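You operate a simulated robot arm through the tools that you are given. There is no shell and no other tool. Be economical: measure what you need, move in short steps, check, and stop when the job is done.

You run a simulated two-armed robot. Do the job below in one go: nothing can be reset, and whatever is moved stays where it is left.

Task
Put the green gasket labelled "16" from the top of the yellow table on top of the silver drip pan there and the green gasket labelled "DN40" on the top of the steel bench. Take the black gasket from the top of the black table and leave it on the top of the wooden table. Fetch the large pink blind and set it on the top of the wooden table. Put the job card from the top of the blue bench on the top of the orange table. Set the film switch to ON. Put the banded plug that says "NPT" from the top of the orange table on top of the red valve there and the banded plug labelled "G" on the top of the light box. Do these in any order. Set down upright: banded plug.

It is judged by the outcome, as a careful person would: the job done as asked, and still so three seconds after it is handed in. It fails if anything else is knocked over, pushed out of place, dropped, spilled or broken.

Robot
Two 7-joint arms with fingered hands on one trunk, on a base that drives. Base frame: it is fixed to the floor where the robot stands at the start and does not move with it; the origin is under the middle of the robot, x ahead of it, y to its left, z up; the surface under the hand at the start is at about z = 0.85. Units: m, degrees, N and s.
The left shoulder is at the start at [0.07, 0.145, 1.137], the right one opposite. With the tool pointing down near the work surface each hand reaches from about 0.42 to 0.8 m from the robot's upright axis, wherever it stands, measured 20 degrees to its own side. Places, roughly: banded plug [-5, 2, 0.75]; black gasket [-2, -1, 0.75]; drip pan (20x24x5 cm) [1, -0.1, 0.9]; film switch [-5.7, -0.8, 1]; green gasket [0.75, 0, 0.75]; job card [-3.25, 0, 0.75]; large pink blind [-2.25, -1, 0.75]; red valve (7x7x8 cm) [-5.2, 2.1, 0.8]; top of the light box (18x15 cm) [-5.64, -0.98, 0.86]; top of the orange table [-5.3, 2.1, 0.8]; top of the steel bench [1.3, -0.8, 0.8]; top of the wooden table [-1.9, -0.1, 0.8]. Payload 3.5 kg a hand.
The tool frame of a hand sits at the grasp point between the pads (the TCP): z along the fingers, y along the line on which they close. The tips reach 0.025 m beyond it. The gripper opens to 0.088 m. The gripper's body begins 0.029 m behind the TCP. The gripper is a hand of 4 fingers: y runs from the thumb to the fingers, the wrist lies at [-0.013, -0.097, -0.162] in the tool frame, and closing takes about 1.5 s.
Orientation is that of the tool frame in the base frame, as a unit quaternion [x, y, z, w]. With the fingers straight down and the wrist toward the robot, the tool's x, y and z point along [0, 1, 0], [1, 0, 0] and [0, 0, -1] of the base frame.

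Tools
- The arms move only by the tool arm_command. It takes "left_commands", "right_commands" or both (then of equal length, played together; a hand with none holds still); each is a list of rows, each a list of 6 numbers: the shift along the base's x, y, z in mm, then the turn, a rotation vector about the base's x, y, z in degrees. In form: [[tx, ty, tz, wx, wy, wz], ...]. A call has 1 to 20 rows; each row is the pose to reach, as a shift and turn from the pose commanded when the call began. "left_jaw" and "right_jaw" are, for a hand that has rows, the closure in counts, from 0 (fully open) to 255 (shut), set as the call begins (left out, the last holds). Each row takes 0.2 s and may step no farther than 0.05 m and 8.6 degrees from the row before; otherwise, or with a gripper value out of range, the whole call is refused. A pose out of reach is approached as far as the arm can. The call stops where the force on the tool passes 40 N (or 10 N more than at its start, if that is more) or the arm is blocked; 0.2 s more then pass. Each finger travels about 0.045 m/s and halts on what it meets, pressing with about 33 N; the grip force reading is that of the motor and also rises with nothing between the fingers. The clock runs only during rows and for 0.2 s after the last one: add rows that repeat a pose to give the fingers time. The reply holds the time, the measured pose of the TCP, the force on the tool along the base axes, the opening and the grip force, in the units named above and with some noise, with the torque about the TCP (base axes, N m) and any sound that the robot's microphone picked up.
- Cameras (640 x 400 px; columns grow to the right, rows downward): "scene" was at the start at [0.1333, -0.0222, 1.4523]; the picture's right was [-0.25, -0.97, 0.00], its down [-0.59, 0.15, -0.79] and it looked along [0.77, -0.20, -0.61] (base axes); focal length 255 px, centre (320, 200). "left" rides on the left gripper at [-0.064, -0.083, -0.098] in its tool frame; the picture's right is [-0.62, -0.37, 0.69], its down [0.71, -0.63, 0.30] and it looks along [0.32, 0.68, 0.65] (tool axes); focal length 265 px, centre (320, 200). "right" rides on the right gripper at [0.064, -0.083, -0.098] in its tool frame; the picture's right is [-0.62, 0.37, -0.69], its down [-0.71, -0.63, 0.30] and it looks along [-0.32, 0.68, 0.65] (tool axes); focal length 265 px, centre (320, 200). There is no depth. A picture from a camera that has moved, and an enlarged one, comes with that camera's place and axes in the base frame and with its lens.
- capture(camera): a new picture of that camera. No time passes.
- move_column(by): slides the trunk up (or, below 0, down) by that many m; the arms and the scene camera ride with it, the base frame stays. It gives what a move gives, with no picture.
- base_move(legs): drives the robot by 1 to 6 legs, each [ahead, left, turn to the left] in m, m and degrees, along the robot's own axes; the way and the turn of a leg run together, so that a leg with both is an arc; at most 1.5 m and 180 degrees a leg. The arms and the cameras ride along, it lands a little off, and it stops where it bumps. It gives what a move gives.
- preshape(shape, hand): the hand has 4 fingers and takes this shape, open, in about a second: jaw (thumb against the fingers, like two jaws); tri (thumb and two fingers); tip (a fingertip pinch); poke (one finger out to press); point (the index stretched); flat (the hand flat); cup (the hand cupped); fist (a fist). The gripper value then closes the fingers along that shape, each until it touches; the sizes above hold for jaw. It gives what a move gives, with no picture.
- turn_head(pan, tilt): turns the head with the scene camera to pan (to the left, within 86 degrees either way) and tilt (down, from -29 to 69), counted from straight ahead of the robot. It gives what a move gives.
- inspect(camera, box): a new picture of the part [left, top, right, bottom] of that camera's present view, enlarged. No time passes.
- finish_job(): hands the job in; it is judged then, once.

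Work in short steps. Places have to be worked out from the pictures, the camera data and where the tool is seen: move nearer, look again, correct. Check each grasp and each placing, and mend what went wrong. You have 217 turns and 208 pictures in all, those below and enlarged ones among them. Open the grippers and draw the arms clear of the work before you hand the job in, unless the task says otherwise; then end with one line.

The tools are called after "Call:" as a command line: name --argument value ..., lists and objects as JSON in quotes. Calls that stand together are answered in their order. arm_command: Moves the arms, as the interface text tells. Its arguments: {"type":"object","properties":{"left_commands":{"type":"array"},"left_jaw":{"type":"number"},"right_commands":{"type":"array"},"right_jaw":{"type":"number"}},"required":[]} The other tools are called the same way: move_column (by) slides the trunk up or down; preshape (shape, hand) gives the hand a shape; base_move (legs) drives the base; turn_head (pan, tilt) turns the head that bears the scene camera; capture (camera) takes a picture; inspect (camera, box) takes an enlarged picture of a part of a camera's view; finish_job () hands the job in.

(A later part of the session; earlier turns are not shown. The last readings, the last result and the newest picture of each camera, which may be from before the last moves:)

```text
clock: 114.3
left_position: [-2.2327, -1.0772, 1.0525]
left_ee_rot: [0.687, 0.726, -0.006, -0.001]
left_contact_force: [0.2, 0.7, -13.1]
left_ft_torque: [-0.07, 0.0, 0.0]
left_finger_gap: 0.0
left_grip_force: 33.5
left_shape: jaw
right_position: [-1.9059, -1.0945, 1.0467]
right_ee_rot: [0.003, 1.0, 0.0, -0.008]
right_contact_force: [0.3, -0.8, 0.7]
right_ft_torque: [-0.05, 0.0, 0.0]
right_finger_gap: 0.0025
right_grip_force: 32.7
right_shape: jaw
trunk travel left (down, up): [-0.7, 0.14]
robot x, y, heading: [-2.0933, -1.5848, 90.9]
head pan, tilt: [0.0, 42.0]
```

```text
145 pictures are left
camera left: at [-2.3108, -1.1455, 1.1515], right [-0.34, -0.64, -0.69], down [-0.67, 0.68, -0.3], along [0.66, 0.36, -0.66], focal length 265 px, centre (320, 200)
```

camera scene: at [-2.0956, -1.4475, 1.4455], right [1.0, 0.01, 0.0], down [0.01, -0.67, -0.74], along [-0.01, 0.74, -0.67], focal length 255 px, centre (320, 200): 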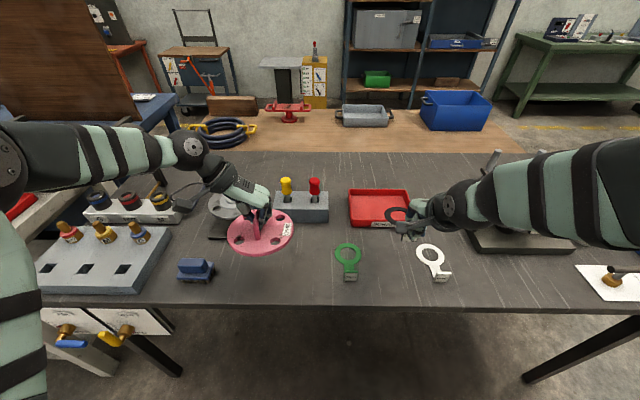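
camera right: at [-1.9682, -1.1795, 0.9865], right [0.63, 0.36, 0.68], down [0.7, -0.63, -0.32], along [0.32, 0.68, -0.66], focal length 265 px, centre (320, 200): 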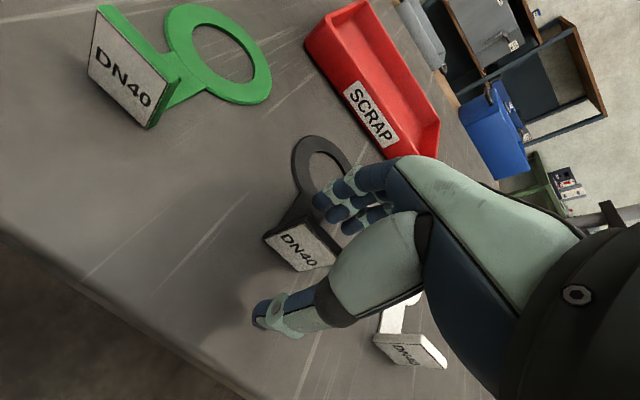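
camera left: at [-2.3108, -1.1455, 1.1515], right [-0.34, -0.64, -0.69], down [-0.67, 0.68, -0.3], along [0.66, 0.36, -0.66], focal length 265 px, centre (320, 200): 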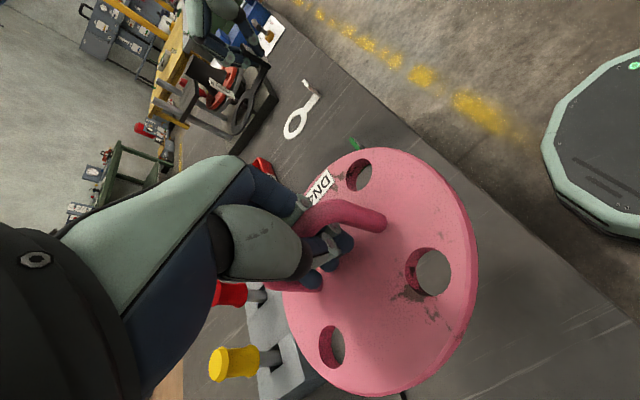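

Blind lifted (13 N), hooked by its handle, and the gasket is held. I'll set both down on the wooden table from its +x end, where a strip at y≈-0.45..-0.2 is free. I raise the trunk, then drive around.

Call:
move_column --by 0.13

Call:
base_move --legs '[[-0.3, 0, 0], [0, 0, -91], [1.37, 0, 0]]'

Call:
capture --camera "left"

Call:
turn_head --pan 30 --tilt 30

Call:
capture --camera "scene"

```text
clock: 115.9
left_position: [-2.2328, -1.0787, 1.1825]
left_ee_rot: [0.687, 0.727, -0.005, -0.001]
left_contact_force: [0.4, -1.5, -12.9]
left_ft_torque: [-0.03, 0.02, 0.0]
left_finger_gap: 0.0
left_grip_force: 32.7
left_shape: jaw
right_position: [-1.9067, -1.0945, 1.1756]
right_ee_rot: [0.003, 1.0, 0.0, -0.008]
right_contact_force: [0.0, -0.6, 0.4]
right_ft_torque: [0.02, -0.01, 0.01]
right_finger_gap: 0.0025
right_grip_force: 33.5
right_shape: jaw
trunk travel left (down, up): [-0.83, 0.01]
robot x, y, heading: [-2.0943, -1.5833, 90.8]
head pan, tilt: [0.0, 42.0]
```

```text
clock: 128.3
left_position: [-0.2022, -1.7385, 1.1837]
left_ee_rot: [1.0, 0.025, -0.002, -0.005]
left_contact_force: [-0.7, -0.3, -13.0]
left_ft_torque: [0.01, 0.04, 0.0]
left_finger_gap: 0.0
left_grip_force: 32.8
left_shape: jaw
right_position: [-0.2215, -2.0643, 1.1773]
right_ee_rot: [0.711, 0.703, 0.005, -0.006]
right_contact_force: [-0.4, -0.8, 1.1]
right_ft_torque: [-0.03, 0.03, 0.01]
right_finger_gap: 0.0024
right_grip_force: 32.6
right_shape: jaw
trunk travel left (down, up): [-0.83, 0.01]
robot x, y, heading: [-0.7074, -1.8794, 0.6]
head pan, tilt: [0.0, 42.0]
```

```text
144 pictures are left
camera left: at [-0.2704, -1.6595, 1.2816], right [-0.64, 0.34, -0.69], down [0.68, 0.67, -0.3], along [0.36, -0.66, -0.66], focal length 265 px, centre (320, 200)
```

left: 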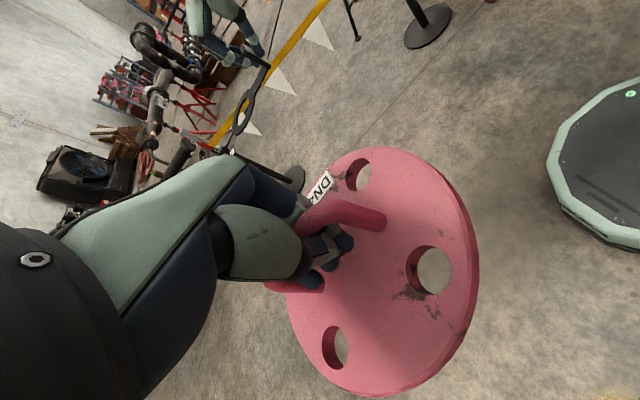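

```text
clock: 129.2
left_position: [-0.2023, -1.7386, 1.1811]
left_ee_rot: [1.0, 0.025, -0.004, -0.005]
left_contact_force: [-0.1, -0.1, -13.3]
left_ft_torque: [0.02, 0.04, -0.01]
left_finger_gap: 0.0004
left_grip_force: 32.8
left_shape: jaw
right_position: [-0.2211, -2.0658, 1.1759]
right_ee_rot: [0.711, 0.703, 0.005, -0.006]
right_contact_force: [-0.6, 0.2, -0.4]
right_ft_torque: [0.01, 0.0, 0.0]
right_finger_gap: 0.0025
right_grip_force: 32.5
right_shape: jaw
trunk travel left (down, up): [-0.83, 0.01]
robot x, y, heading: [-0.706, -1.8773, 0.5]
head pan, tilt: [30.0, 30.0]
```

```text
143 pictures are left
camera scene: at [-0.5783, -1.8308, 1.5938], right [0.51, -0.86, 0.0], down [-0.43, -0.25, -0.86], along [0.74, 0.44, -0.5], focal length 255 px, centre (320, 200)
```

scene: 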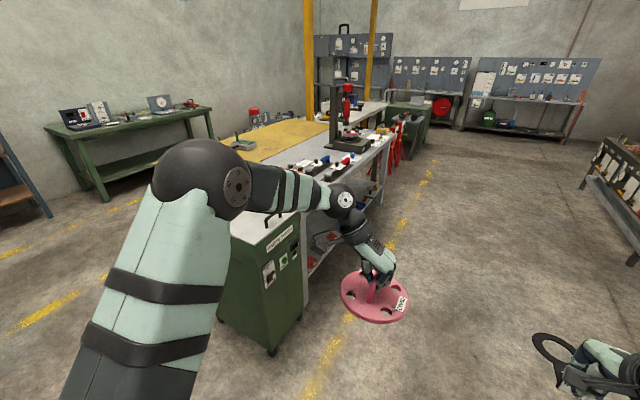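

Both loads are steady. I turn to +y, drive up the corridor to y≈-0.2 and turn to face the wooden table's end.

Call:
base_move --legs '[[0, 0, 89.5], [1.4, 0, 0], [0.28, 0, 0], [0, 0, 90]]'

Call:
turn_head --pan 10 --tilt 45

Call:
capture --camera "scene"

Call:
capture --camera "right"

```text
clock: 145.4
left_position: [-1.242, -0.3228, 1.1819]
left_ee_rot: [-0.02, 1.0, -0.005, 0.002]
left_contact_force: [-0.7, 0.3, -12.4]
left_ft_torque: [-0.01, -0.04, -0.03]
left_finger_gap: 0.0
left_grip_force: 33.6
left_shape: jaw
right_position: [-1.2222, 0.0029, 1.1767]
right_ee_rot: [-0.7, 0.714, -0.007, -0.005]
right_contact_force: [0.1, 0.9, 0.3]
right_ft_torque: [-0.03, -0.04, 0.03]
right_finger_gap: 0.0028
right_grip_force: 32.5
right_shape: jaw
trunk travel left (down, up): [-0.83, 0.01]
robot x, y, heading: [-0.7373, -0.1892, -180.0]
head pan, tilt: [30.0, 30.0]
```

```text
clock: 146.3
left_position: [-1.2414, -0.323, 1.1813]
left_ee_rot: [-0.021, 1.0, -0.005, 0.003]
left_contact_force: [0.0, -0.7, -13.5]
left_ft_torque: [-0.01, -0.05, 0.0]
left_finger_gap: 0.0
left_grip_force: 33.1
left_shape: jaw
right_position: [-1.2222, 0.0021, 1.1764]
right_ee_rot: [-0.699, 0.715, -0.006, -0.005]
right_contact_force: [0.5, -0.5, -0.4]
right_ft_torque: [0.02, 0.01, 0.02]
right_finger_gap: 0.0027
right_grip_force: 32.7
right_shape: jaw
trunk travel left (down, up): [-0.83, 0.01]
robot x, y, heading: [-0.7365, -0.1898, -180.0]
head pan, tilt: [10.0, 45.0]
```

```text
142 pictures are left
camera scene: at [-0.8685, -0.2056, 1.5713], right [-0.17, 0.98, 0.0], down [0.7, 0.12, -0.71], along [-0.7, -0.12, -0.71], focal length 255 px, centre (320, 200)
```

scene: 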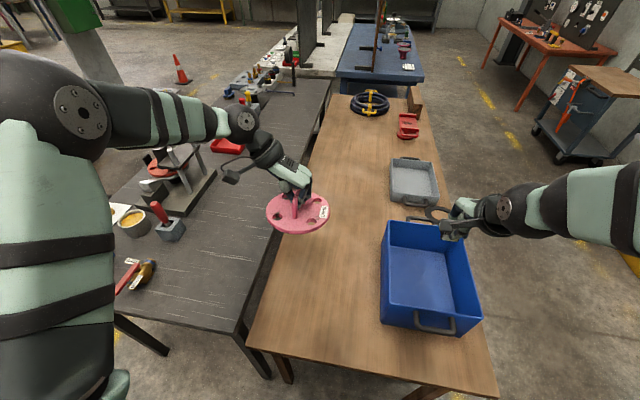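

```text
141 pictures are left
camera right: at [-1.1393, -0.0608, 1.2764], right [-0.36, 0.64, 0.68], down [0.65, 0.7, -0.31], along [-0.68, 0.33, -0.66], focal length 265 px, centre (320, 200)
```

right: 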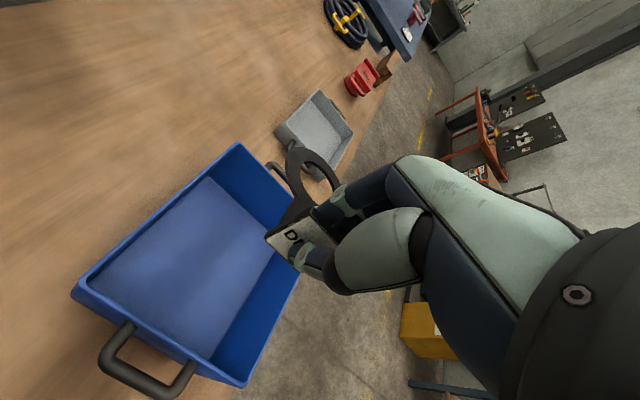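

The free strip on the wooden table lies right under the blind (about (-1.24,-0.32)); the bin starts at y≈-0.08. I lower the left hand.

Call:
arm_command --left_commands '[[0, 0, -45, 0, 0, 0], [0, 0, -90, 0, 0, 0], [0, 0, -135, 0, 0, 0], [0, 0, -180, 0, 0, 0], [0, 0, -225, 0, 0, 0], [0, 0, -255, 0, 0, 0], [0, 0, -270, 0, 0, 0], [0, 0, -277, 0, 0, 0], [0, 0, -277, 0, 0, 0]]'

Call:
capture --camera "left"

```text
clock: 148.3
left_position: [-1.2426, -0.3229, 0.9043]
left_ee_rot: [-0.02, 1.0, -0.004, 0.003]
left_contact_force: [-0.4, 0.2, -12.5]
left_ft_torque: [-0.02, -0.06, 0.02]
left_finger_gap: 0.0
left_grip_force: 32.5
left_shape: jaw
right_position: [-1.223, 0.0026, 1.1763]
right_ee_rot: [-0.7, 0.714, -0.006, -0.006]
right_contact_force: [0.8, 0.2, 0.1]
right_ft_torque: [-0.01, -0.02, -0.05]
right_finger_gap: 0.0025
right_grip_force: 33.3
right_shape: jaw
trunk travel left (down, up): [-0.83, 0.01]
robot x, y, heading: [-0.7338, -0.1916, -179.9]
head pan, tilt: [10.0, 45.0]
```

```text
140 pictures are left
camera left: at [-1.1749, -0.4023, 1.0049], right [0.64, -0.35, -0.69], down [-0.69, -0.66, -0.3], along [-0.35, 0.66, -0.66], focal length 265 px, centre (320, 200)
```

left: 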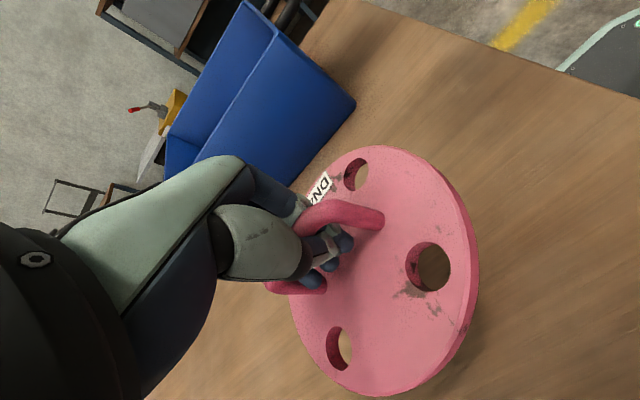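

Still hanging free just above the wood. I lower in 3 mm steps until the weight comes off.

Call:
arm_command --left_commands '[[0, 0, -4, 0, 0, 0], [0, 0, -8, 0, 0, 0], [0, 0, -11, 0, 0, 0], [0, 0, -14, 0, 0, 0], [0, 0, -14, 0, 0, 0]]'

```text
clock: 149.5
left_position: [-1.2426, -0.322, 0.8901]
left_ee_rot: [-0.02, 1.0, -0.005, 0.003]
left_contact_force: [0.4, -0.5, -13.2]
left_ft_torque: [0.0, -0.04, -0.01]
left_finger_gap: 0.0
left_grip_force: 32.8
left_shape: jaw
right_position: [-1.221, 0.0023, 1.1764]
right_ee_rot: [-0.7, 0.714, -0.006, -0.005]
right_contact_force: [0.5, 0.5, -0.4]
right_ft_torque: [-0.01, -0.01, 0.0]
right_finger_gap: 0.0025
right_grip_force: 32.6
right_shape: jaw
trunk travel left (down, up): [-0.83, 0.01]
robot x, y, heading: [-0.7364, -0.1889, -179.8]
head pan, tilt: [10.0, 45.0]
```

Call:
arm_command --left_commands '[[0, 0, -2, 0, 0, 0], [0, 0, -4, 0, 0, 0], [0, 0, -6, 0, 0, 0], [0, 0, -6, 0, 0, 0]]'

Call:
inspect --camera "left" --box '[240, 120, 520, 400]'

```text
clock: 150.5
left_position: [-1.2401, -0.3219, 0.8841]
left_ee_rot: [-0.02, 1.0, -0.005, 0.004]
left_contact_force: [0.4, -0.5, -11.7]
left_ft_torque: [-0.02, -0.05, -0.01]
left_finger_gap: 0.0
left_grip_force: 32.8
left_shape: jaw
right_position: [-1.2218, 0.0023, 1.1763]
right_ee_rot: [-0.7, 0.714, -0.006, -0.005]
right_contact_force: [0.1, 0.2, -0.6]
right_ft_torque: [0.01, 0.01, 0.0]
right_finger_gap: 0.0027
right_grip_force: 32.6
right_shape: jaw
trunk travel left (down, up): [-0.83, 0.01]
robot x, y, heading: [-0.7318, -0.1885, -180.0]
head pan, tilt: [10.0, 45.0]
```

```text
1.43 times, centred on (380, 260) of left
camera zoom: at [-1.1743, -0.4024, 0.9835], right [0.64, -0.35, -0.69], down [-0.69, -0.66, -0.3], along [-0.35, 0.66, -0.66], focal length 379 px, centre (234, 114)
```

zoom: 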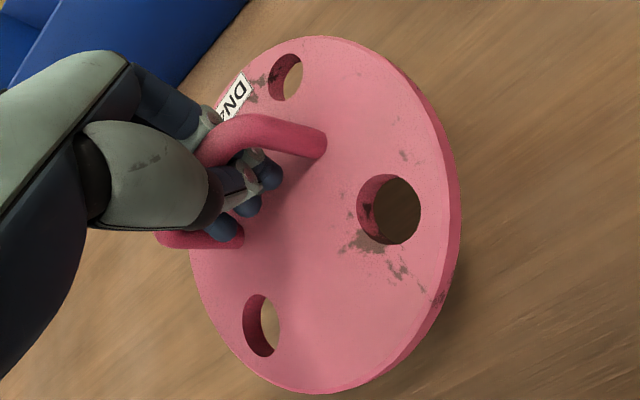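

Still bearing weight; the wood is slightly lower. I continue down in small steps.

Call:
arm_command --left_commands '[[0, 0, -3, 0, 0, 0], [0, 0, -6, 0, 0, 0], [0, 0, -9, 0, 0, 0], [0, 0, -9, 0, 0, 0]]'

Call:
inspect --camera "left" --box '[240, 120, 520, 400]'

```text
clock: 151.5
left_position: [-1.2406, -0.323, 0.8747]
left_ee_rot: [-0.02, 1.0, -0.005, 0.003]
left_contact_force: [0.0, -1.1, -13.1]
left_ft_torque: [-0.08, -0.03, -0.01]
left_finger_gap: 0.0
left_grip_force: 33.1
left_shape: jaw
right_position: [-1.2212, 0.0027, 1.1778]
right_ee_rot: [-0.699, 0.715, -0.006, -0.004]
right_contact_force: [0.2, -0.8, 0.3]
right_ft_torque: [0.05, -0.03, 0.01]
right_finger_gap: 0.0025
right_grip_force: 33.2
right_shape: jaw
trunk travel left (down, up): [-0.83, 0.01]
robot x, y, heading: [-0.7312, -0.1904, -180.0]
head pan, tilt: [10.0, 45.0]
```

```text
1.43 times, centred on (380, 260) of left
camera zoom: at [-1.1742, -0.4023, 0.9749], right [0.64, -0.35, -0.69], down [-0.69, -0.66, -0.3], along [-0.35, 0.66, -0.66], focal length 379 px, centre (234, 114)
```

zoom: 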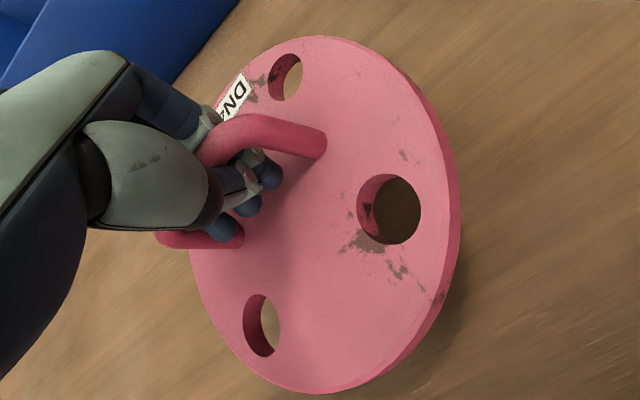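

Call:
arm_command --left_commands '[[0, 0, -4, 0, 0, 0], [0, 0, -8, 0, 0, 0], [0, 0, -12, 0, 0, 0], [0, 0, -15, 0, 0, 0], [0, 0, -15, 0, 0, 0]]'

Call:
inspect --camera "left" --box '[240, 120, 520, 400]'

```text
clock: 152.7
left_position: [-1.2416, -0.3224, 0.8612]
left_ee_rot: [-0.02, 1.0, -0.005, 0.002]
left_contact_force: [0.0, -0.4, -13.2]
left_ft_torque: [-0.02, -0.03, -0.04]
left_finger_gap: 0.0002
left_grip_force: 32.4
left_shape: jaw
right_position: [-1.2214, 0.0041, 1.1752]
right_ee_rot: [-0.7, 0.714, -0.006, -0.005]
right_contact_force: [-1.7, 0.6, 0.0]
right_ft_torque: [-0.01, -0.02, -0.01]
right_finger_gap: 0.0024
right_grip_force: 33.0
right_shape: jaw
trunk travel left (down, up): [-0.83, 0.01]
robot x, y, heading: [-0.7354, -0.1894, -179.9]
head pan, tilt: [10.0, 45.0]
```

```text
1.43 times, centred on (380, 260) of left
camera zoom: at [-1.1745, -0.4018, 0.9601], right [0.64, -0.35, -0.69], down [-0.69, -0.66, -0.3], along [-0.35, 0.66, -0.66], focal length 379 px, centre (234, 114)
```

zoom: 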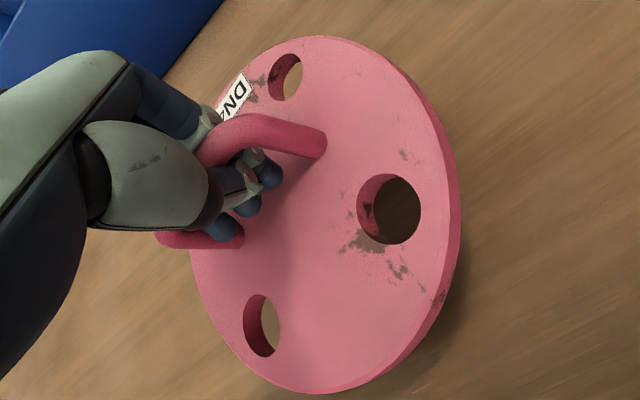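

The wooden table seems to be near z 0.80. I go on down in 4–5 mm steps with the force guard.

Call:
arm_command --left_commands '[[0, 0, -4, 0, 0, 0], [0, 0, -8, 0, 0, 0], [0, 0, -12, 0, 0, 0], [0, 0, -16, 0, 0, 0], [0, 0, -20, 0, 0, 0], [0, 0, -20, 0, 0, 0]]'

Call:
inspect --camera "left" --box '[240, 120, 520, 400]'

```text
clock: 154.1
left_position: [-1.2415, -0.3224, 0.8404]
left_ee_rot: [-0.02, 1.0, -0.006, 0.003]
left_contact_force: [-0.5, -0.2, -12.6]
left_ft_torque: [-0.06, -0.06, 0.01]
left_finger_gap: 0.0
left_grip_force: 32.8
left_shape: jaw
right_position: [-1.2215, 0.0023, 1.1764]
right_ee_rot: [-0.699, 0.715, -0.006, -0.004]
right_contact_force: [-0.7, -0.2, -0.3]
right_ft_torque: [0.04, -0.04, 0.0]
right_finger_gap: 0.0027
right_grip_force: 33.1
right_shape: jaw
trunk travel left (down, up): [-0.83, 0.01]
robot x, y, heading: [-0.7351, -0.1889, -180.1]
head pan, tilt: [10.0, 45.0]
```

```text
1.43 times, centred on (380, 260) of left
camera zoom: at [-1.1739, -0.4018, 0.9394], right [0.64, -0.35, -0.69], down [-0.69, -0.66, -0.3], along [-0.35, 0.66, -0.66], focal length 379 px, centre (234, 114)
```

zoom: 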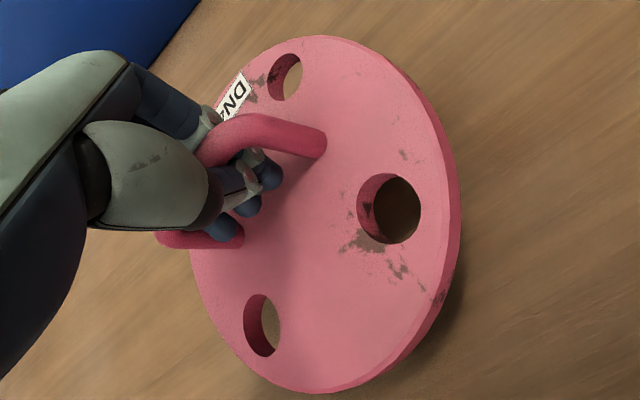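

Call:
arm_command --left_commands '[[0, 0, -4, 0, 0, 0], [0, 0, -8, 0, 0, 0], [0, 0, -12, 0, 0, 0], [0, 0, -16, 0, 0, 0], [0, 0, -20, 0, 0, 0], [0, 0, -20, 0, 0, 0]]'

Call:
inspect --camera "left" --box '[240, 120, 520, 400]'

Call:
capture --camera "scene"

```text
clock: 155.5
left_position: [-1.2413, -0.3243, 0.8204]
left_ee_rot: [-0.019, 1.0, -0.005, 0.003]
left_contact_force: [0.2, 0.2, -12.5]
left_ft_torque: [0.01, -0.02, -0.02]
left_finger_gap: 0.0001
left_grip_force: 33.1
left_shape: jaw
right_position: [-1.2212, 0.0024, 1.1757]
right_ee_rot: [-0.7, 0.714, -0.006, -0.005]
right_contact_force: [-0.2, -0.8, 0.0]
right_ft_torque: [-0.01, -0.01, -0.02]
right_finger_gap: 0.0024
right_grip_force: 32.9
right_shape: jaw
trunk travel left (down, up): [-0.83, 0.01]
robot x, y, heading: [-0.7344, -0.1904, -180.2]
head pan, tilt: [10.0, 45.0]
```

```text
1.43 times, centred on (380, 260) of left
camera zoom: at [-1.174, -0.4022, 0.9198], right [0.64, -0.35, -0.69], down [-0.69, -0.66, -0.3], along [-0.35, 0.66, -0.66], focal length 379 px, centre (234, 114)
```

zoom: 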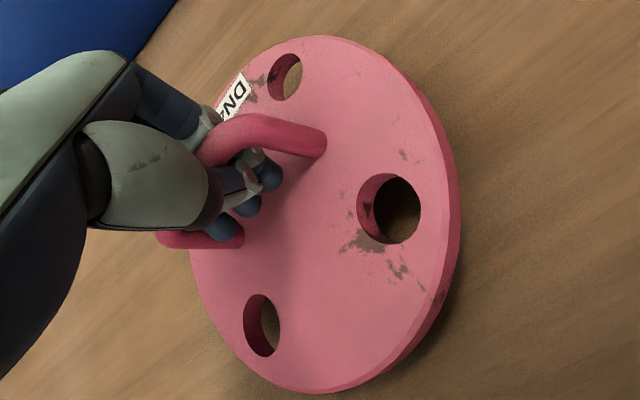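

```text
134 pictures are left
camera scene: at [-0.8685, -0.2053, 1.5713], right [-0.17, 0.98, 0.0], down [0.7, 0.12, -0.71], along [-0.69, -0.12, -0.71], focal length 255 px, centre (320, 200)
```

scene: 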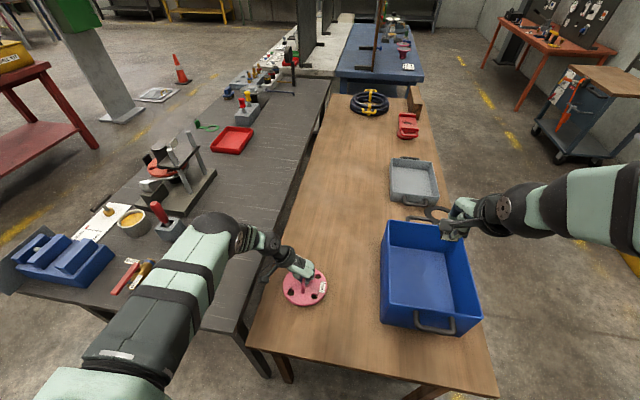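

Call:
arm_command --left_commands '[[0, 0, -4, 0, 0, 0], [0, 0, -8, 0, 0, 0], [0, 0, -12, 0, 0, 0], [0, 0, -16, 0, 0, 0], [0, 0, -20, 0, 0, 0], [0, 0, -20, 0, 0, 0]]'

Call:
inspect --camera "left" --box '[240, 120, 520, 400]'

```text
clock: 156.9
left_position: [-1.242, -0.3229, 0.8008]
left_ee_rot: [-0.02, 1.0, -0.004, 0.002]
left_contact_force: [0.9, 0.1, -11.7]
left_ft_torque: [-0.02, 0.02, 0.02]
left_finger_gap: 0.0
left_grip_force: 33.1
left_shape: jaw
right_position: [-1.2216, 0.0037, 1.1759]
right_ee_rot: [-0.7, 0.714, -0.006, -0.005]
right_contact_force: [-0.6, 0.8, -0.6]
right_ft_torque: [0.02, -0.01, 0.0]
right_finger_gap: 0.0026
right_grip_force: 33.4
right_shape: jaw
trunk travel left (down, up): [-0.83, 0.01]
robot x, y, heading: [-0.7368, -0.1888, -180.0]
head pan, tilt: [10.0, 45.0]
```

```text
1.43 times, centred on (380, 260) of left
camera zoom: at [-1.1736, -0.4022, 0.9005], right [0.64, -0.35, -0.69], down [-0.69, -0.66, -0.3], along [-0.35, 0.66, -0.66], focal length 379 px, centre (234, 114)
```

zoom: 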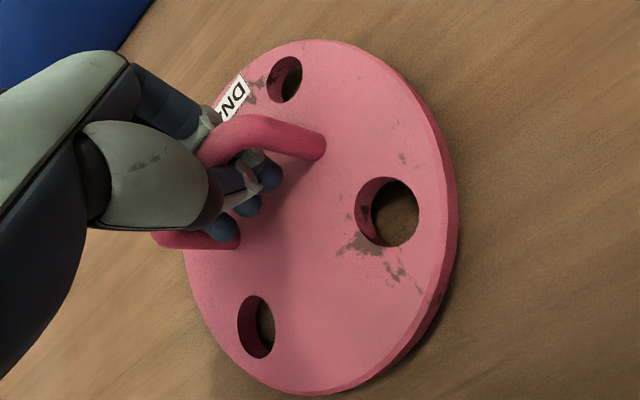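

The blind shifts slightly in the fingers: contact is beginning. A few mm more.

Call:
arm_command --left_commands '[[0, 0, -2, 0, 0, 0], [0, 0, -4, 0, 0, 0], [0, 0, -6, 0, 0, 0], [0, 0, -6, 0, 0, 0]]'

Call:
inspect --camera "left" --box '[240, 120, 520, 400]'

```text
clock: 157.9
left_position: [-1.2415, -0.3239, 0.7954]
left_ee_rot: [-0.02, 1.0, -0.005, 0.003]
left_contact_force: [0.2, -0.8, -9.8]
left_ft_torque: [-0.01, 0.06, 0.06]
left_finger_gap: 0.0
left_grip_force: 33.2
left_shape: jaw
right_position: [-1.2205, 0.0038, 1.1769]
right_ee_rot: [-0.699, 0.715, -0.006, -0.005]
right_contact_force: [0.5, 0.0, 0.3]
right_ft_torque: [-0.01, -0.01, 0.03]
right_finger_gap: 0.0024
right_grip_force: 32.8
right_shape: jaw
trunk travel left (down, up): [-0.83, 0.01]
robot x, y, heading: [-0.7378, -0.1876, -179.7]
head pan, tilt: [10.0, 45.0]
```

```text
1.43 times, centred on (380, 260) of left
camera zoom: at [-1.1734, -0.4024, 0.8944], right [0.64, -0.35, -0.69], down [-0.69, -0.66, -0.3], along [-0.35, 0.66, -0.66], focal length 379 px, centre (234, 114)
```

zoom: 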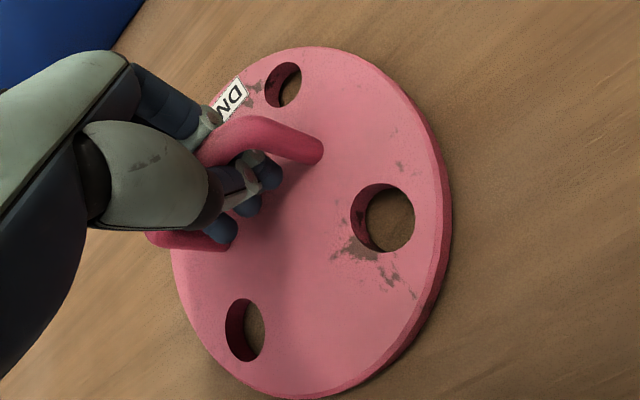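

Call:
arm_command --left_commands '[[0, 0, -3, 0, 0, 0], [0, 0, -6, 0, 0, 0], [0, 0, -8, 0, 0, 0], [0, 0, -8, 0, 0, 0]]'

Call:
inspect --camera "left" --box '[240, 120, 520, 400]'

```text
clock: 158.9
left_position: [-1.241, -0.3229, 0.7877]
left_ee_rot: [-0.021, 1.0, -0.005, 0.0]
left_contact_force: [-1.7, -1.2, 3.3]
left_ft_torque: [0.01, -0.05, 0.05]
left_finger_gap: 0.0
left_grip_force: 32.7
left_shape: jaw
right_position: [-1.2191, 0.0027, 1.1766]
right_ee_rot: [-0.7, 0.714, -0.006, -0.007]
right_contact_force: [0.2, 0.6, -0.1]
right_ft_torque: [0.0, -0.02, 0.02]
right_finger_gap: 0.0024
right_grip_force: 33.0
right_shape: jaw
trunk travel left (down, up): [-0.83, 0.01]
robot x, y, heading: [-0.7347, -0.1856, -179.9]
head pan, tilt: [10.0, 45.0]
```

```text
1.43 times, centred on (380, 260) of left
camera zoom: at [-1.1732, -0.4022, 0.8876], right [0.64, -0.35, -0.69], down [-0.69, -0.66, -0.3], along [-0.35, 0.66, -0.66], focal length 379 px, centre (234, 114)
```

zoom: 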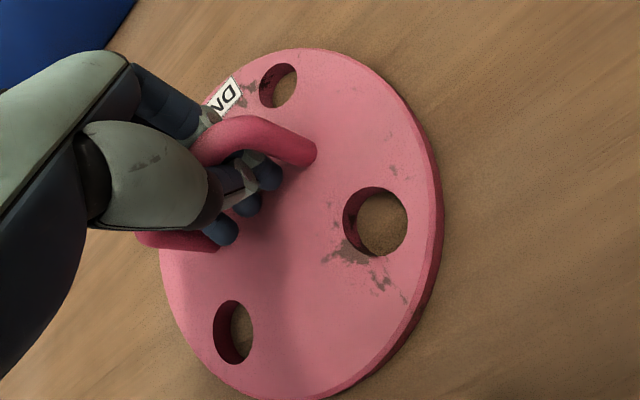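

The weight is off: the wooden top is near z 0.75. I open and raise the hand.

Call:
arm_command --left_commands '[[0, 0, 0, 0, 0, 0], [0, 0, 0, 0, 0, 0], [0, 0, 0, 0, 0, 0], [0, 0, 0, 0, 0, 0], [0, 0, 0, 0, 0, 0], [0, 0, 0, 0, 0, 0]]' --left_jaw 40

Call:
arm_command --left_commands '[[0, 0, 15, 0, 0, 0], [0, 0, 40, 0, 0, 0], [0, 0, 80, 0, 0, 0], [0, 0, 125, 0, 0, 0], [0, 0, 170, 0, 0, 0], [0, 0, 215, 0, 0, 0], [0, 0, 260, 0, 0, 0], [0, 0, 305, 0, 0, 0], [0, 0, 350, 0, 0, 0], [0, 0, 385, 0, 0, 0]]'

Call:
capture --camera "scene"

```text
clock: 160.3
left_position: [-1.2399, -0.3232, 0.7866]
left_ee_rot: [-0.02, 1.0, -0.005, 0.002]
left_contact_force: [-0.6, -0.5, 0.0]
left_ft_torque: [-0.01, -0.02, 0.03]
left_finger_gap: 0.0743
left_grip_force: 0.1
left_shape: jaw
right_position: [-1.2196, 0.0034, 1.1777]
right_ee_rot: [-0.7, 0.714, -0.007, -0.006]
right_contact_force: [-0.5, 0.3, -0.9]
right_ft_torque: [0.0, -0.02, 0.0]
right_finger_gap: 0.0026
right_grip_force: 33.3
right_shape: jaw
trunk travel left (down, up): [-0.83, 0.01]
robot x, y, heading: [-0.7332, -0.1885, -180.2]
head pan, tilt: [10.0, 45.0]
```

```text
clock: 162.5
left_position: [-1.2389, -0.322, 1.1735]
left_ee_rot: [-0.021, 1.0, -0.005, 0.002]
left_contact_force: [0.0, 1.0, 0.2]
left_ft_torque: [-0.01, 0.01, -0.01]
left_finger_gap: 0.0743
left_grip_force: 0.1
left_shape: jaw
right_position: [-1.2186, 0.0029, 1.1777]
right_ee_rot: [-0.699, 0.715, -0.006, -0.007]
right_contact_force: [-0.3, 0.6, 0.1]
right_ft_torque: [0.01, 0.0, -0.05]
right_finger_gap: 0.0027
right_grip_force: 32.9
right_shape: jaw
trunk travel left (down, up): [-0.83, 0.01]
robot x, y, heading: [-0.7364, -0.1873, -180.1]
head pan, tilt: [10.0, 45.0]
```

```text
130 pictures are left
camera scene: at [-0.8651, -0.2049, 1.5716], right [-0.17, 0.98, 0.0], down [0.7, 0.12, -0.71], along [-0.7, -0.12, -0.71], focal length 255 px, centre (320, 200)
```

scene: 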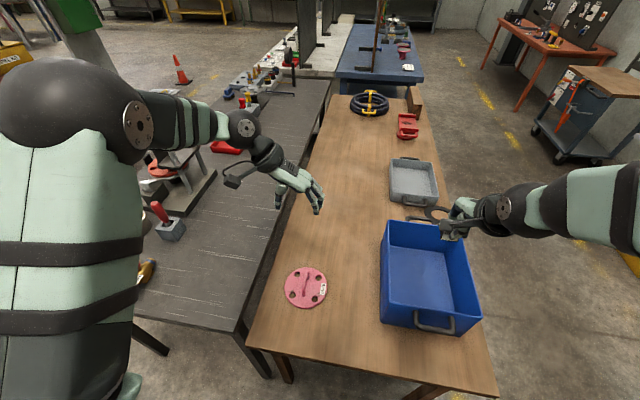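

The blind stands on the wooden table at (-1.245,-0.32). For the gasket I strafe left 0.33 m so the right hand can reach a free spot beyond the blind, near (-1.46,-0.27).

Call:
base_move --legs '[[0, 0.33, 0]]'

Call:
arm_command --right_commands '[[-45, 10, 0, 0, 0, 0], [-90, 20, 0, 0, 0, 0], [-135, 30, 0, 0, 0, 0], [-180, 40, -10, 0, 0, 0], [-210, 45, -45, 0, 0, 0], [-230, 50, -90, 0, 0, 0], [-235, 50, -130, 0, 0, 0], [-235, 50, -175, 0, 0, 0], [-235, 50, -220, 0, 0, 0], [-235, 50, -260, 0, 0, 0]]'

Call:
capture --camera "right"

Call:
capture --camera "scene"

```text
clock: 164.7
left_position: [-1.2397, -0.6505, 1.172]
left_ee_rot: [-0.022, 1.0, -0.006, 0.002]
left_contact_force: [-0.3, 0.3, 0.0]
left_ft_torque: [-0.03, -0.02, 0.02]
left_finger_gap: 0.0737
left_grip_force: 0.1
left_shape: jaw
right_position: [-1.2185, -0.326, 1.1763]
right_ee_rot: [-0.7, 0.714, -0.007, -0.007]
right_contact_force: [-0.6, -0.5, -0.4]
right_ft_torque: [-0.01, -0.02, -0.03]
right_finger_gap: 0.0027
right_grip_force: 32.8
right_shape: jaw
trunk travel left (down, up): [-0.83, 0.01]
robot x, y, heading: [-0.7336, -0.5187, -180.1]
head pan, tilt: [10.0, 45.0]
```

```text
clock: 166.9
left_position: [-1.2399, -0.6527, 1.1723]
left_ee_rot: [-0.022, 1.0, -0.005, 0.003]
left_contact_force: [-0.2, -1.1, -0.3]
left_ft_torque: [0.03, 0.0, 0.01]
left_finger_gap: 0.0742
left_grip_force: 0.0
left_shape: jaw
right_position: [-1.4549, -0.2791, 0.9172]
right_ee_rot: [-0.7, 0.714, -0.007, -0.006]
right_contact_force: [-0.4, 0.7, 0.4]
right_ft_torque: [0.04, -0.04, 0.02]
right_finger_gap: 0.0028
right_grip_force: 32.8
right_shape: jaw
trunk travel left (down, up): [-0.83, 0.01]
robot x, y, heading: [-0.7356, -0.5181, -179.8]
head pan, tilt: [10.0, 45.0]
```

```text
129 pictures are left
camera right: at [-1.3735, -0.3426, 1.0169], right [-0.36, 0.64, 0.68], down [0.64, 0.7, -0.32], along [-0.68, 0.33, -0.66], focal length 265 px, centre (320, 200)
```

right: 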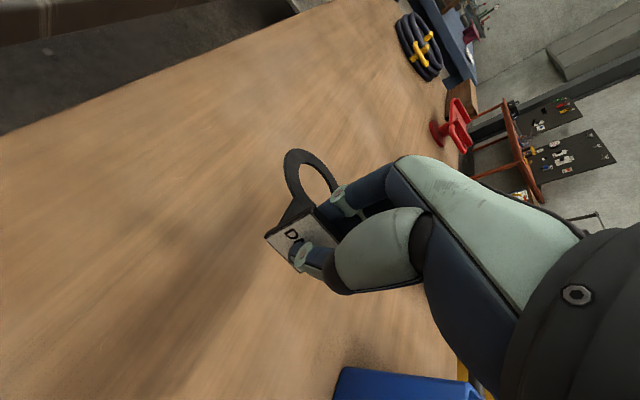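

```text
128 pictures are left
camera scene: at [-0.8666, -0.5349, 1.5715], right [-0.18, 0.98, 0.0], down [0.7, 0.12, -0.71], along [-0.7, -0.13, -0.71], focal length 255 px, centre (320, 200)
```

scene: 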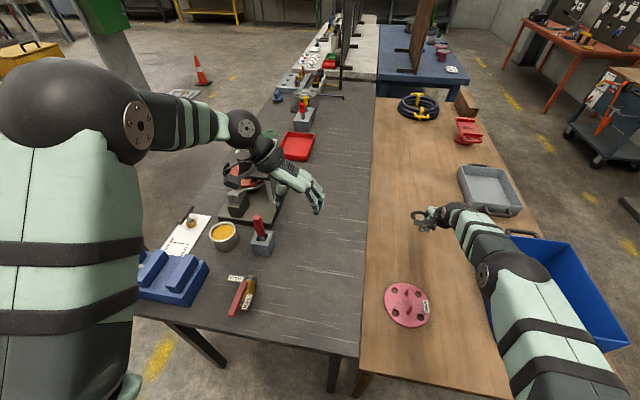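

The forearm passes near the bin, so I shift the spot 5 cm away from it and lower to just above the wood.

Call:
arm_command --right_commands '[[0, -25, 0, 0, 0, 0], [0, -50, 0, 0, 0, 0], [0, -50, -40, 0, 0, 0], [0, -50, -80, 0, 0, 0], [0, -50, -105, 0, 0, 0], [0, -50, -120, 0, 0, 0], [0, -50, -120, 0, 0, 0]]'

Call:
capture --camera "right"

Call:
capture --camera "scene"

```text
clock: 168.5
left_position: [-1.24, -0.6531, 1.1722]
left_ee_rot: [-0.021, 1.0, -0.005, 0.001]
left_contact_force: [-0.8, 0.1, -0.9]
left_ft_torque: [0.01, 0.01, 0.01]
left_finger_gap: 0.0738
left_grip_force: 0.0
left_shape: jaw
right_position: [-1.4267, -0.3255, 0.8329]
right_ee_rot: [-0.701, 0.714, -0.006, -0.006]
right_contact_force: [-0.3, -0.3, 0.5]
right_ft_torque: [0.0, 0.0, -0.02]
right_finger_gap: 0.0024
right_grip_force: 33.2
right_shape: jaw
right hand out of reach, approached as far as the arm can: row 3, 4, 5, 6, 7
trunk travel left (down, up): [-0.83, 0.01]
robot x, y, heading: [-0.7312, -0.521, -179.5]
head pan, tilt: [10.0, 45.0]
```

```text
127 pictures are left
camera right: at [-1.3448, -0.3883, 0.9324], right [-0.36, 0.64, 0.68], down [0.64, 0.7, -0.32], along [-0.68, 0.33, -0.66], focal length 265 px, centre (320, 200)
```

right: 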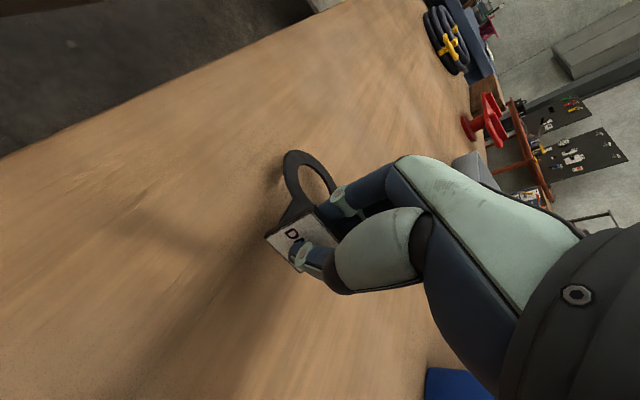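

```text
126 pictures are left
camera scene: at [-0.8655, -0.5357, 1.5715], right [-0.18, 0.98, 0.0], down [0.7, 0.12, -0.71], along [-0.7, -0.12, -0.71], focal length 255 px, centre (320, 200)
```

scene: 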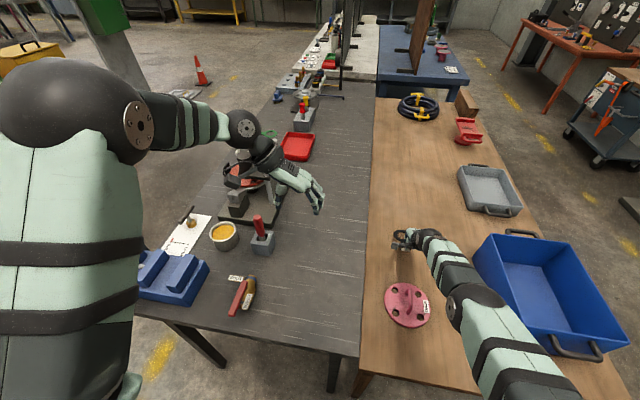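

The raised trunk limits reach. I lower the trunk by 4 cm to bring the gasket down.

Call:
move_column --by -0.04

Call:
inspect --camera "right" --box '[200, 100, 440, 300]'

Call:
capture --camera "scene"

```text
clock: 169.3
left_position: [-1.2383, -0.6537, 1.1327]
left_ee_rot: [-0.022, 1.0, -0.005, 0.001]
left_contact_force: [0.1, -0.1, -0.2]
left_ft_torque: [0.0, 0.0, -0.03]
left_finger_gap: 0.0743
left_grip_force: 0.0
left_shape: jaw
right_position: [-1.4268, -0.3253, 0.7929]
right_ee_rot: [-0.7, 0.714, -0.006, -0.007]
right_contact_force: [0.3, -0.4, 1.4]
right_ft_torque: [0.04, 0.09, 0.0]
right_finger_gap: 0.0026
right_grip_force: 32.9
right_shape: jaw
trunk travel left (down, up): [-0.79, 0.05]
robot x, y, heading: [-0.7316, -0.5179, -179.9]
head pan, tilt: [10.0, 45.0]
```

```text
2.00 times, centred on (320, 200) of right
camera zoom: at [-1.3448, -0.3885, 0.8929], right [-0.36, 0.64, 0.68], down [0.64, 0.7, -0.32], along [-0.68, 0.33, -0.66], focal length 531 px, centre (320, 200)
```

zoom: 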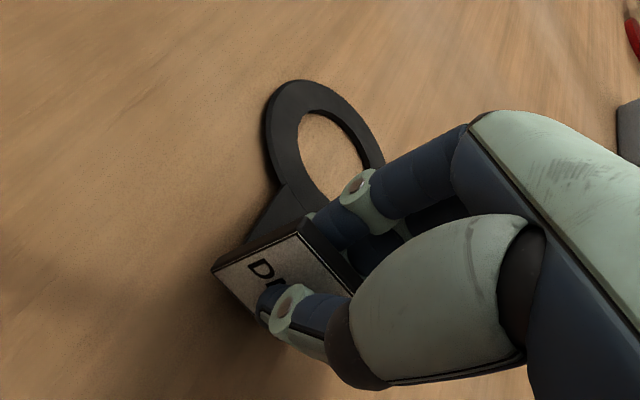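

```text
124 pictures are left
camera scene: at [-0.8651, -0.5357, 1.5315], right [-0.18, 0.98, 0.0], down [0.7, 0.12, -0.71], along [-0.7, -0.12, -0.71], focal length 255 px, centre (320, 200)
```

scene: 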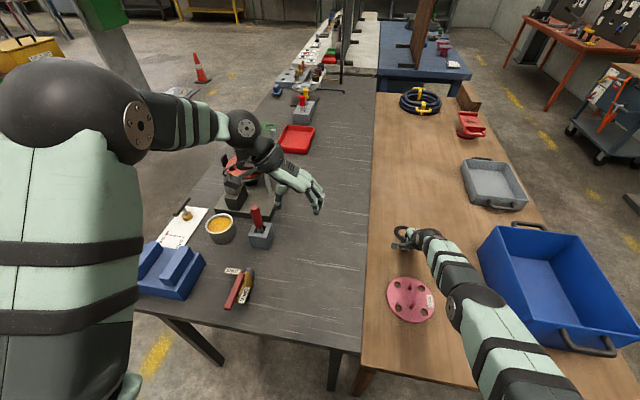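

Nearly touching. Another 5 mm down with the trunk.

Call:
move_column --by -0.005

Call:
inspect --camera "right" --box '[200, 100, 440, 300]'

```text
clock: 169.8
left_position: [-1.239, -0.6518, 1.1265]
left_ee_rot: [-0.022, 1.0, -0.005, 0.001]
left_contact_force: [0.3, 0.7, 0.1]
left_ft_torque: [0.02, 0.01, -0.02]
left_finger_gap: 0.0742
left_grip_force: 0.2
left_shape: jaw
right_position: [-1.4282, -0.3246, 0.7882]
right_ee_rot: [-0.7, 0.714, -0.006, -0.006]
right_contact_force: [-0.3, 0.0, 0.8]
right_ft_torque: [0.02, 0.15, 0.01]
right_finger_gap: 0.0023
right_grip_force: 33.2
right_shape: jaw
trunk travel left (down, up): [-0.785, 0.055]
robot x, y, heading: [-0.7335, -0.5212, -179.9]
head pan, tilt: [10.0, 45.0]
```

```text
2.00 times, centred on (320, 200) of right
camera zoom: at [-1.3447, -0.3885, 0.8877], right [-0.36, 0.64, 0.68], down [0.64, 0.7, -0.32], along [-0.68, 0.33, -0.66], focal length 531 px, centre (320, 200)
```

zoom: 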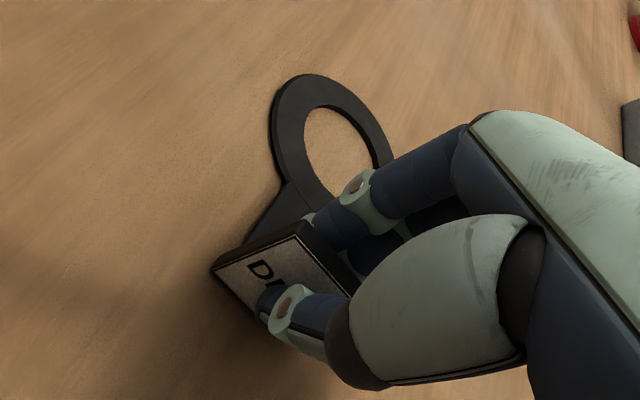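

Contact. I open the right hand and lift with the trunk and arm.

Call:
arm_command --right_commands '[[0, 0, 0, 0, 0, 0], [0, 0, 0, 0, 0, 0], [0, 0, 0, 0, 0, 0], [0, 0, 0, 0, 0, 0], [0, 0, 0, 0, 0, 0], [0, 0, 0, 0, 0, 0]]' --right_jaw 40

Call:
move_column --by 0.055

Call:
arm_command --right_commands '[[0, 0, 40, 0, 0, 0], [0, 0, 80, 0, 0, 0], [0, 0, 120, 0, 0, 0], [20, 0, 160, 0, 0, 0], [50, 0, 200, 0, 0, 0], [80, 0, 235, 0, 0, 0], [110, 0, 265, 0, 0, 0], [150, 0, 290, 0, 0, 0], [190, 0, 310, 0, 0, 0]]'

Call:
capture --camera "scene"

```text
clock: 171.2
left_position: [-1.2384, -0.653, 1.1275]
left_ee_rot: [-0.023, 1.0, -0.005, 0.002]
left_contact_force: [-0.5, -0.1, 0.1]
left_ft_torque: [0.03, 0.0, 0.0]
left_finger_gap: 0.074
left_grip_force: 0.1
left_shape: jaw
right_position: [-1.4269, -0.3246, 0.7869]
right_ee_rot: [-0.7, 0.714, -0.006, -0.006]
right_contact_force: [-0.4, 0.0, 0.3]
right_ft_torque: [-0.02, -0.03, 0.0]
right_finger_gap: 0.074
right_grip_force: 0.0
right_shape: jaw
trunk travel left (down, up): [-0.785, 0.055]
robot x, y, heading: [-0.7344, -0.5207, -180.0]
head pan, tilt: [10.0, 45.0]
```

```text
clock: 172.2
left_position: [-1.2405, -0.653, 1.1819]
left_ee_rot: [-0.022, 1.0, -0.005, 0.003]
left_contact_force: [-0.2, -0.6, -0.1]
left_ft_torque: [-0.01, 0.01, 0.01]
left_finger_gap: 0.0741
left_grip_force: 0.1
left_shape: jaw
right_position: [-1.4268, -0.3247, 0.8425]
right_ee_rot: [-0.7, 0.714, -0.006, -0.007]
right_contact_force: [0.5, 0.1, -0.5]
right_ft_torque: [0.02, 0.0, -0.01]
right_finger_gap: 0.074
right_grip_force: 0.0
right_shape: jaw
trunk travel left (down, up): [-0.84, 0.0]
robot x, y, heading: [-0.735, -0.5193, -179.9]
head pan, tilt: [10.0, 45.0]
```

```text
clock: 174.2
left_position: [-1.237, -0.6525, 1.1835]
left_ee_rot: [-0.022, 1.0, -0.005, 0.0]
left_contact_force: [0.3, -0.1, -0.2]
left_ft_torque: [0.04, -0.01, -0.02]
left_finger_gap: 0.0741
left_grip_force: 0.1
left_shape: jaw
right_position: [-1.2326, -0.3243, 1.1534]
right_ee_rot: [-0.7, 0.714, -0.005, -0.006]
right_contact_force: [0.3, 1.0, 0.2]
right_ft_torque: [-0.02, -0.01, -0.02]
right_finger_gap: 0.0739
right_grip_force: 0.0
right_shape: jaw
trunk travel left (down, up): [-0.84, 0.0]
robot x, y, heading: [-0.7342, -0.5197, -179.7]
head pan, tilt: [10.0, 45.0]
```

```text
122 pictures are left
camera scene: at [-0.862, -0.5358, 1.5818], right [-0.18, 0.98, 0.0], down [0.69, 0.13, -0.71], along [-0.7, -0.12, -0.71], focal length 255 px, centre (320, 200)
```

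scene: 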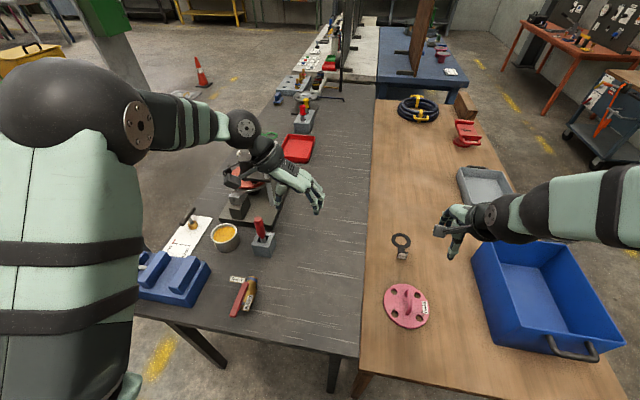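

Both items are set on the wooden table. Next, the job card on the blue bench: I strafe into the aisle, drive along -x and face the bench from its +y side.

Call:
base_move --legs '[[0, -1.35, 0], [1.3, 0, 0], [1.2, 0, 0], [0, 0, 90]]'

Call:
turn_head --pan 0 --tilt 40

Call:
capture --camera "scene"

```text
clock: 196.4
left_position: [-3.1003, 0.2259, 1.1819]
left_ee_rot: [0.738, -0.675, 0.002, -0.005]
left_contact_force: [-0.2, 0.1, -0.1]
left_ft_torque: [-0.01, 0.02, 0.01]
left_finger_gap: 0.0742
left_grip_force: 0.0
left_shape: jaw
right_position: [-3.4288, 0.2111, 1.153]
right_ee_rot: [1.0, 0.014, 0.009, -0.001]
right_contact_force: [-0.9, -0.1, 0.4]
right_ft_torque: [-0.01, 0.04, 0.03]
right_finger_gap: 0.0742
right_grip_force: 0.0
right_shape: jaw
trunk travel left (down, up): [-0.84, 0.0]
robot x, y, heading: [-3.257, 0.7231, -87.3]
head pan, tilt: [10.0, 45.0]
```

```text
clock: 197.1
left_position: [-3.1008, 0.2244, 1.1819]
left_ee_rot: [0.737, -0.675, 0.002, -0.006]
left_contact_force: [0.7, 0.4, 0.1]
left_ft_torque: [-0.04, 0.01, 0.0]
left_finger_gap: 0.0744
left_grip_force: 0.1
left_shape: jaw
right_position: [-3.4281, 0.2124, 1.1524]
right_ee_rot: [1.0, 0.014, 0.009, 0.0]
right_contact_force: [-0.6, 0.3, -0.1]
right_ft_torque: [0.0, -0.01, -0.01]
right_finger_gap: 0.0738
right_grip_force: 0.1
right_shape: jaw
trunk travel left (down, up): [-0.84, 0.0]
robot x, y, heading: [-3.2564, 0.7267, -87.1]
head pan, tilt: [0.0, 40.0]
```

```text
121 pictures are left
camera scene: at [-3.2501, 0.5873, 1.5887], right [-1.0, -0.05, 0.0], down [-0.03, 0.64, -0.77], along [0.04, -0.76, -0.64], focal length 255 px, centre (320, 200)
```

scene: 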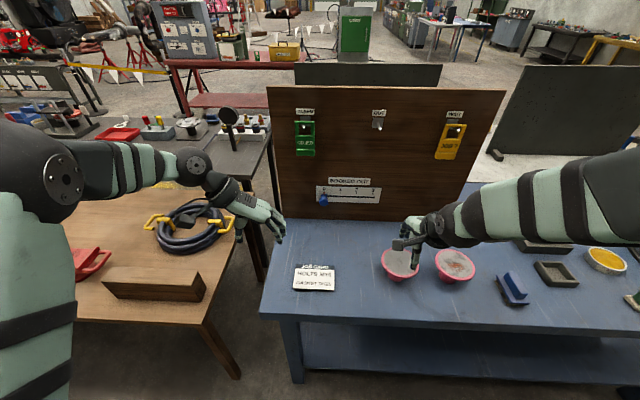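

The job card lies near the corner of the blue bench. I zoom on it.

Call:
inspect --camera "scene" --box '[270, 245, 370, 315]'

Call:
capture --camera "left"

```text
5.71 times, centred on (320, 280) of scene
camera zoom: at [-3.2501, 0.5873, 1.5887], right [-1.0, -0.05, 0.0], down [-0.03, 0.64, -0.77], along [0.04, -0.76, -0.64], focal length 1456 px, centre (320, -257)
```

zoom: 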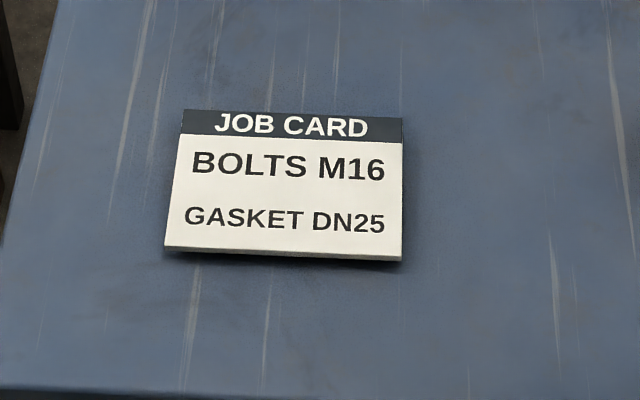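

```text
119 pictures are left
camera left: at [-3.0236, 0.2963, 1.2817], right [0.32, 0.65, -0.69], down [0.69, -0.65, -0.3], along [-0.65, -0.38, -0.66], focal length 265 px, centre (320, 200)
```

left: 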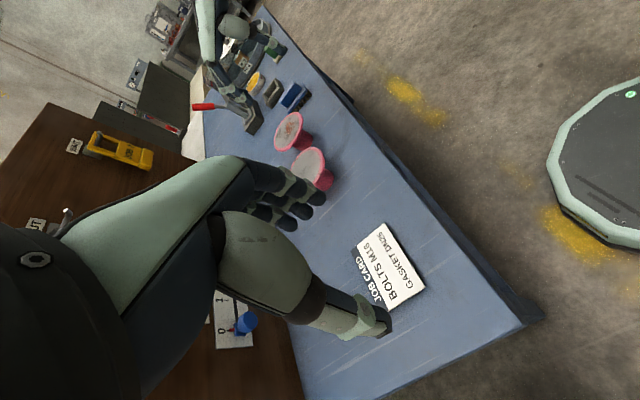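

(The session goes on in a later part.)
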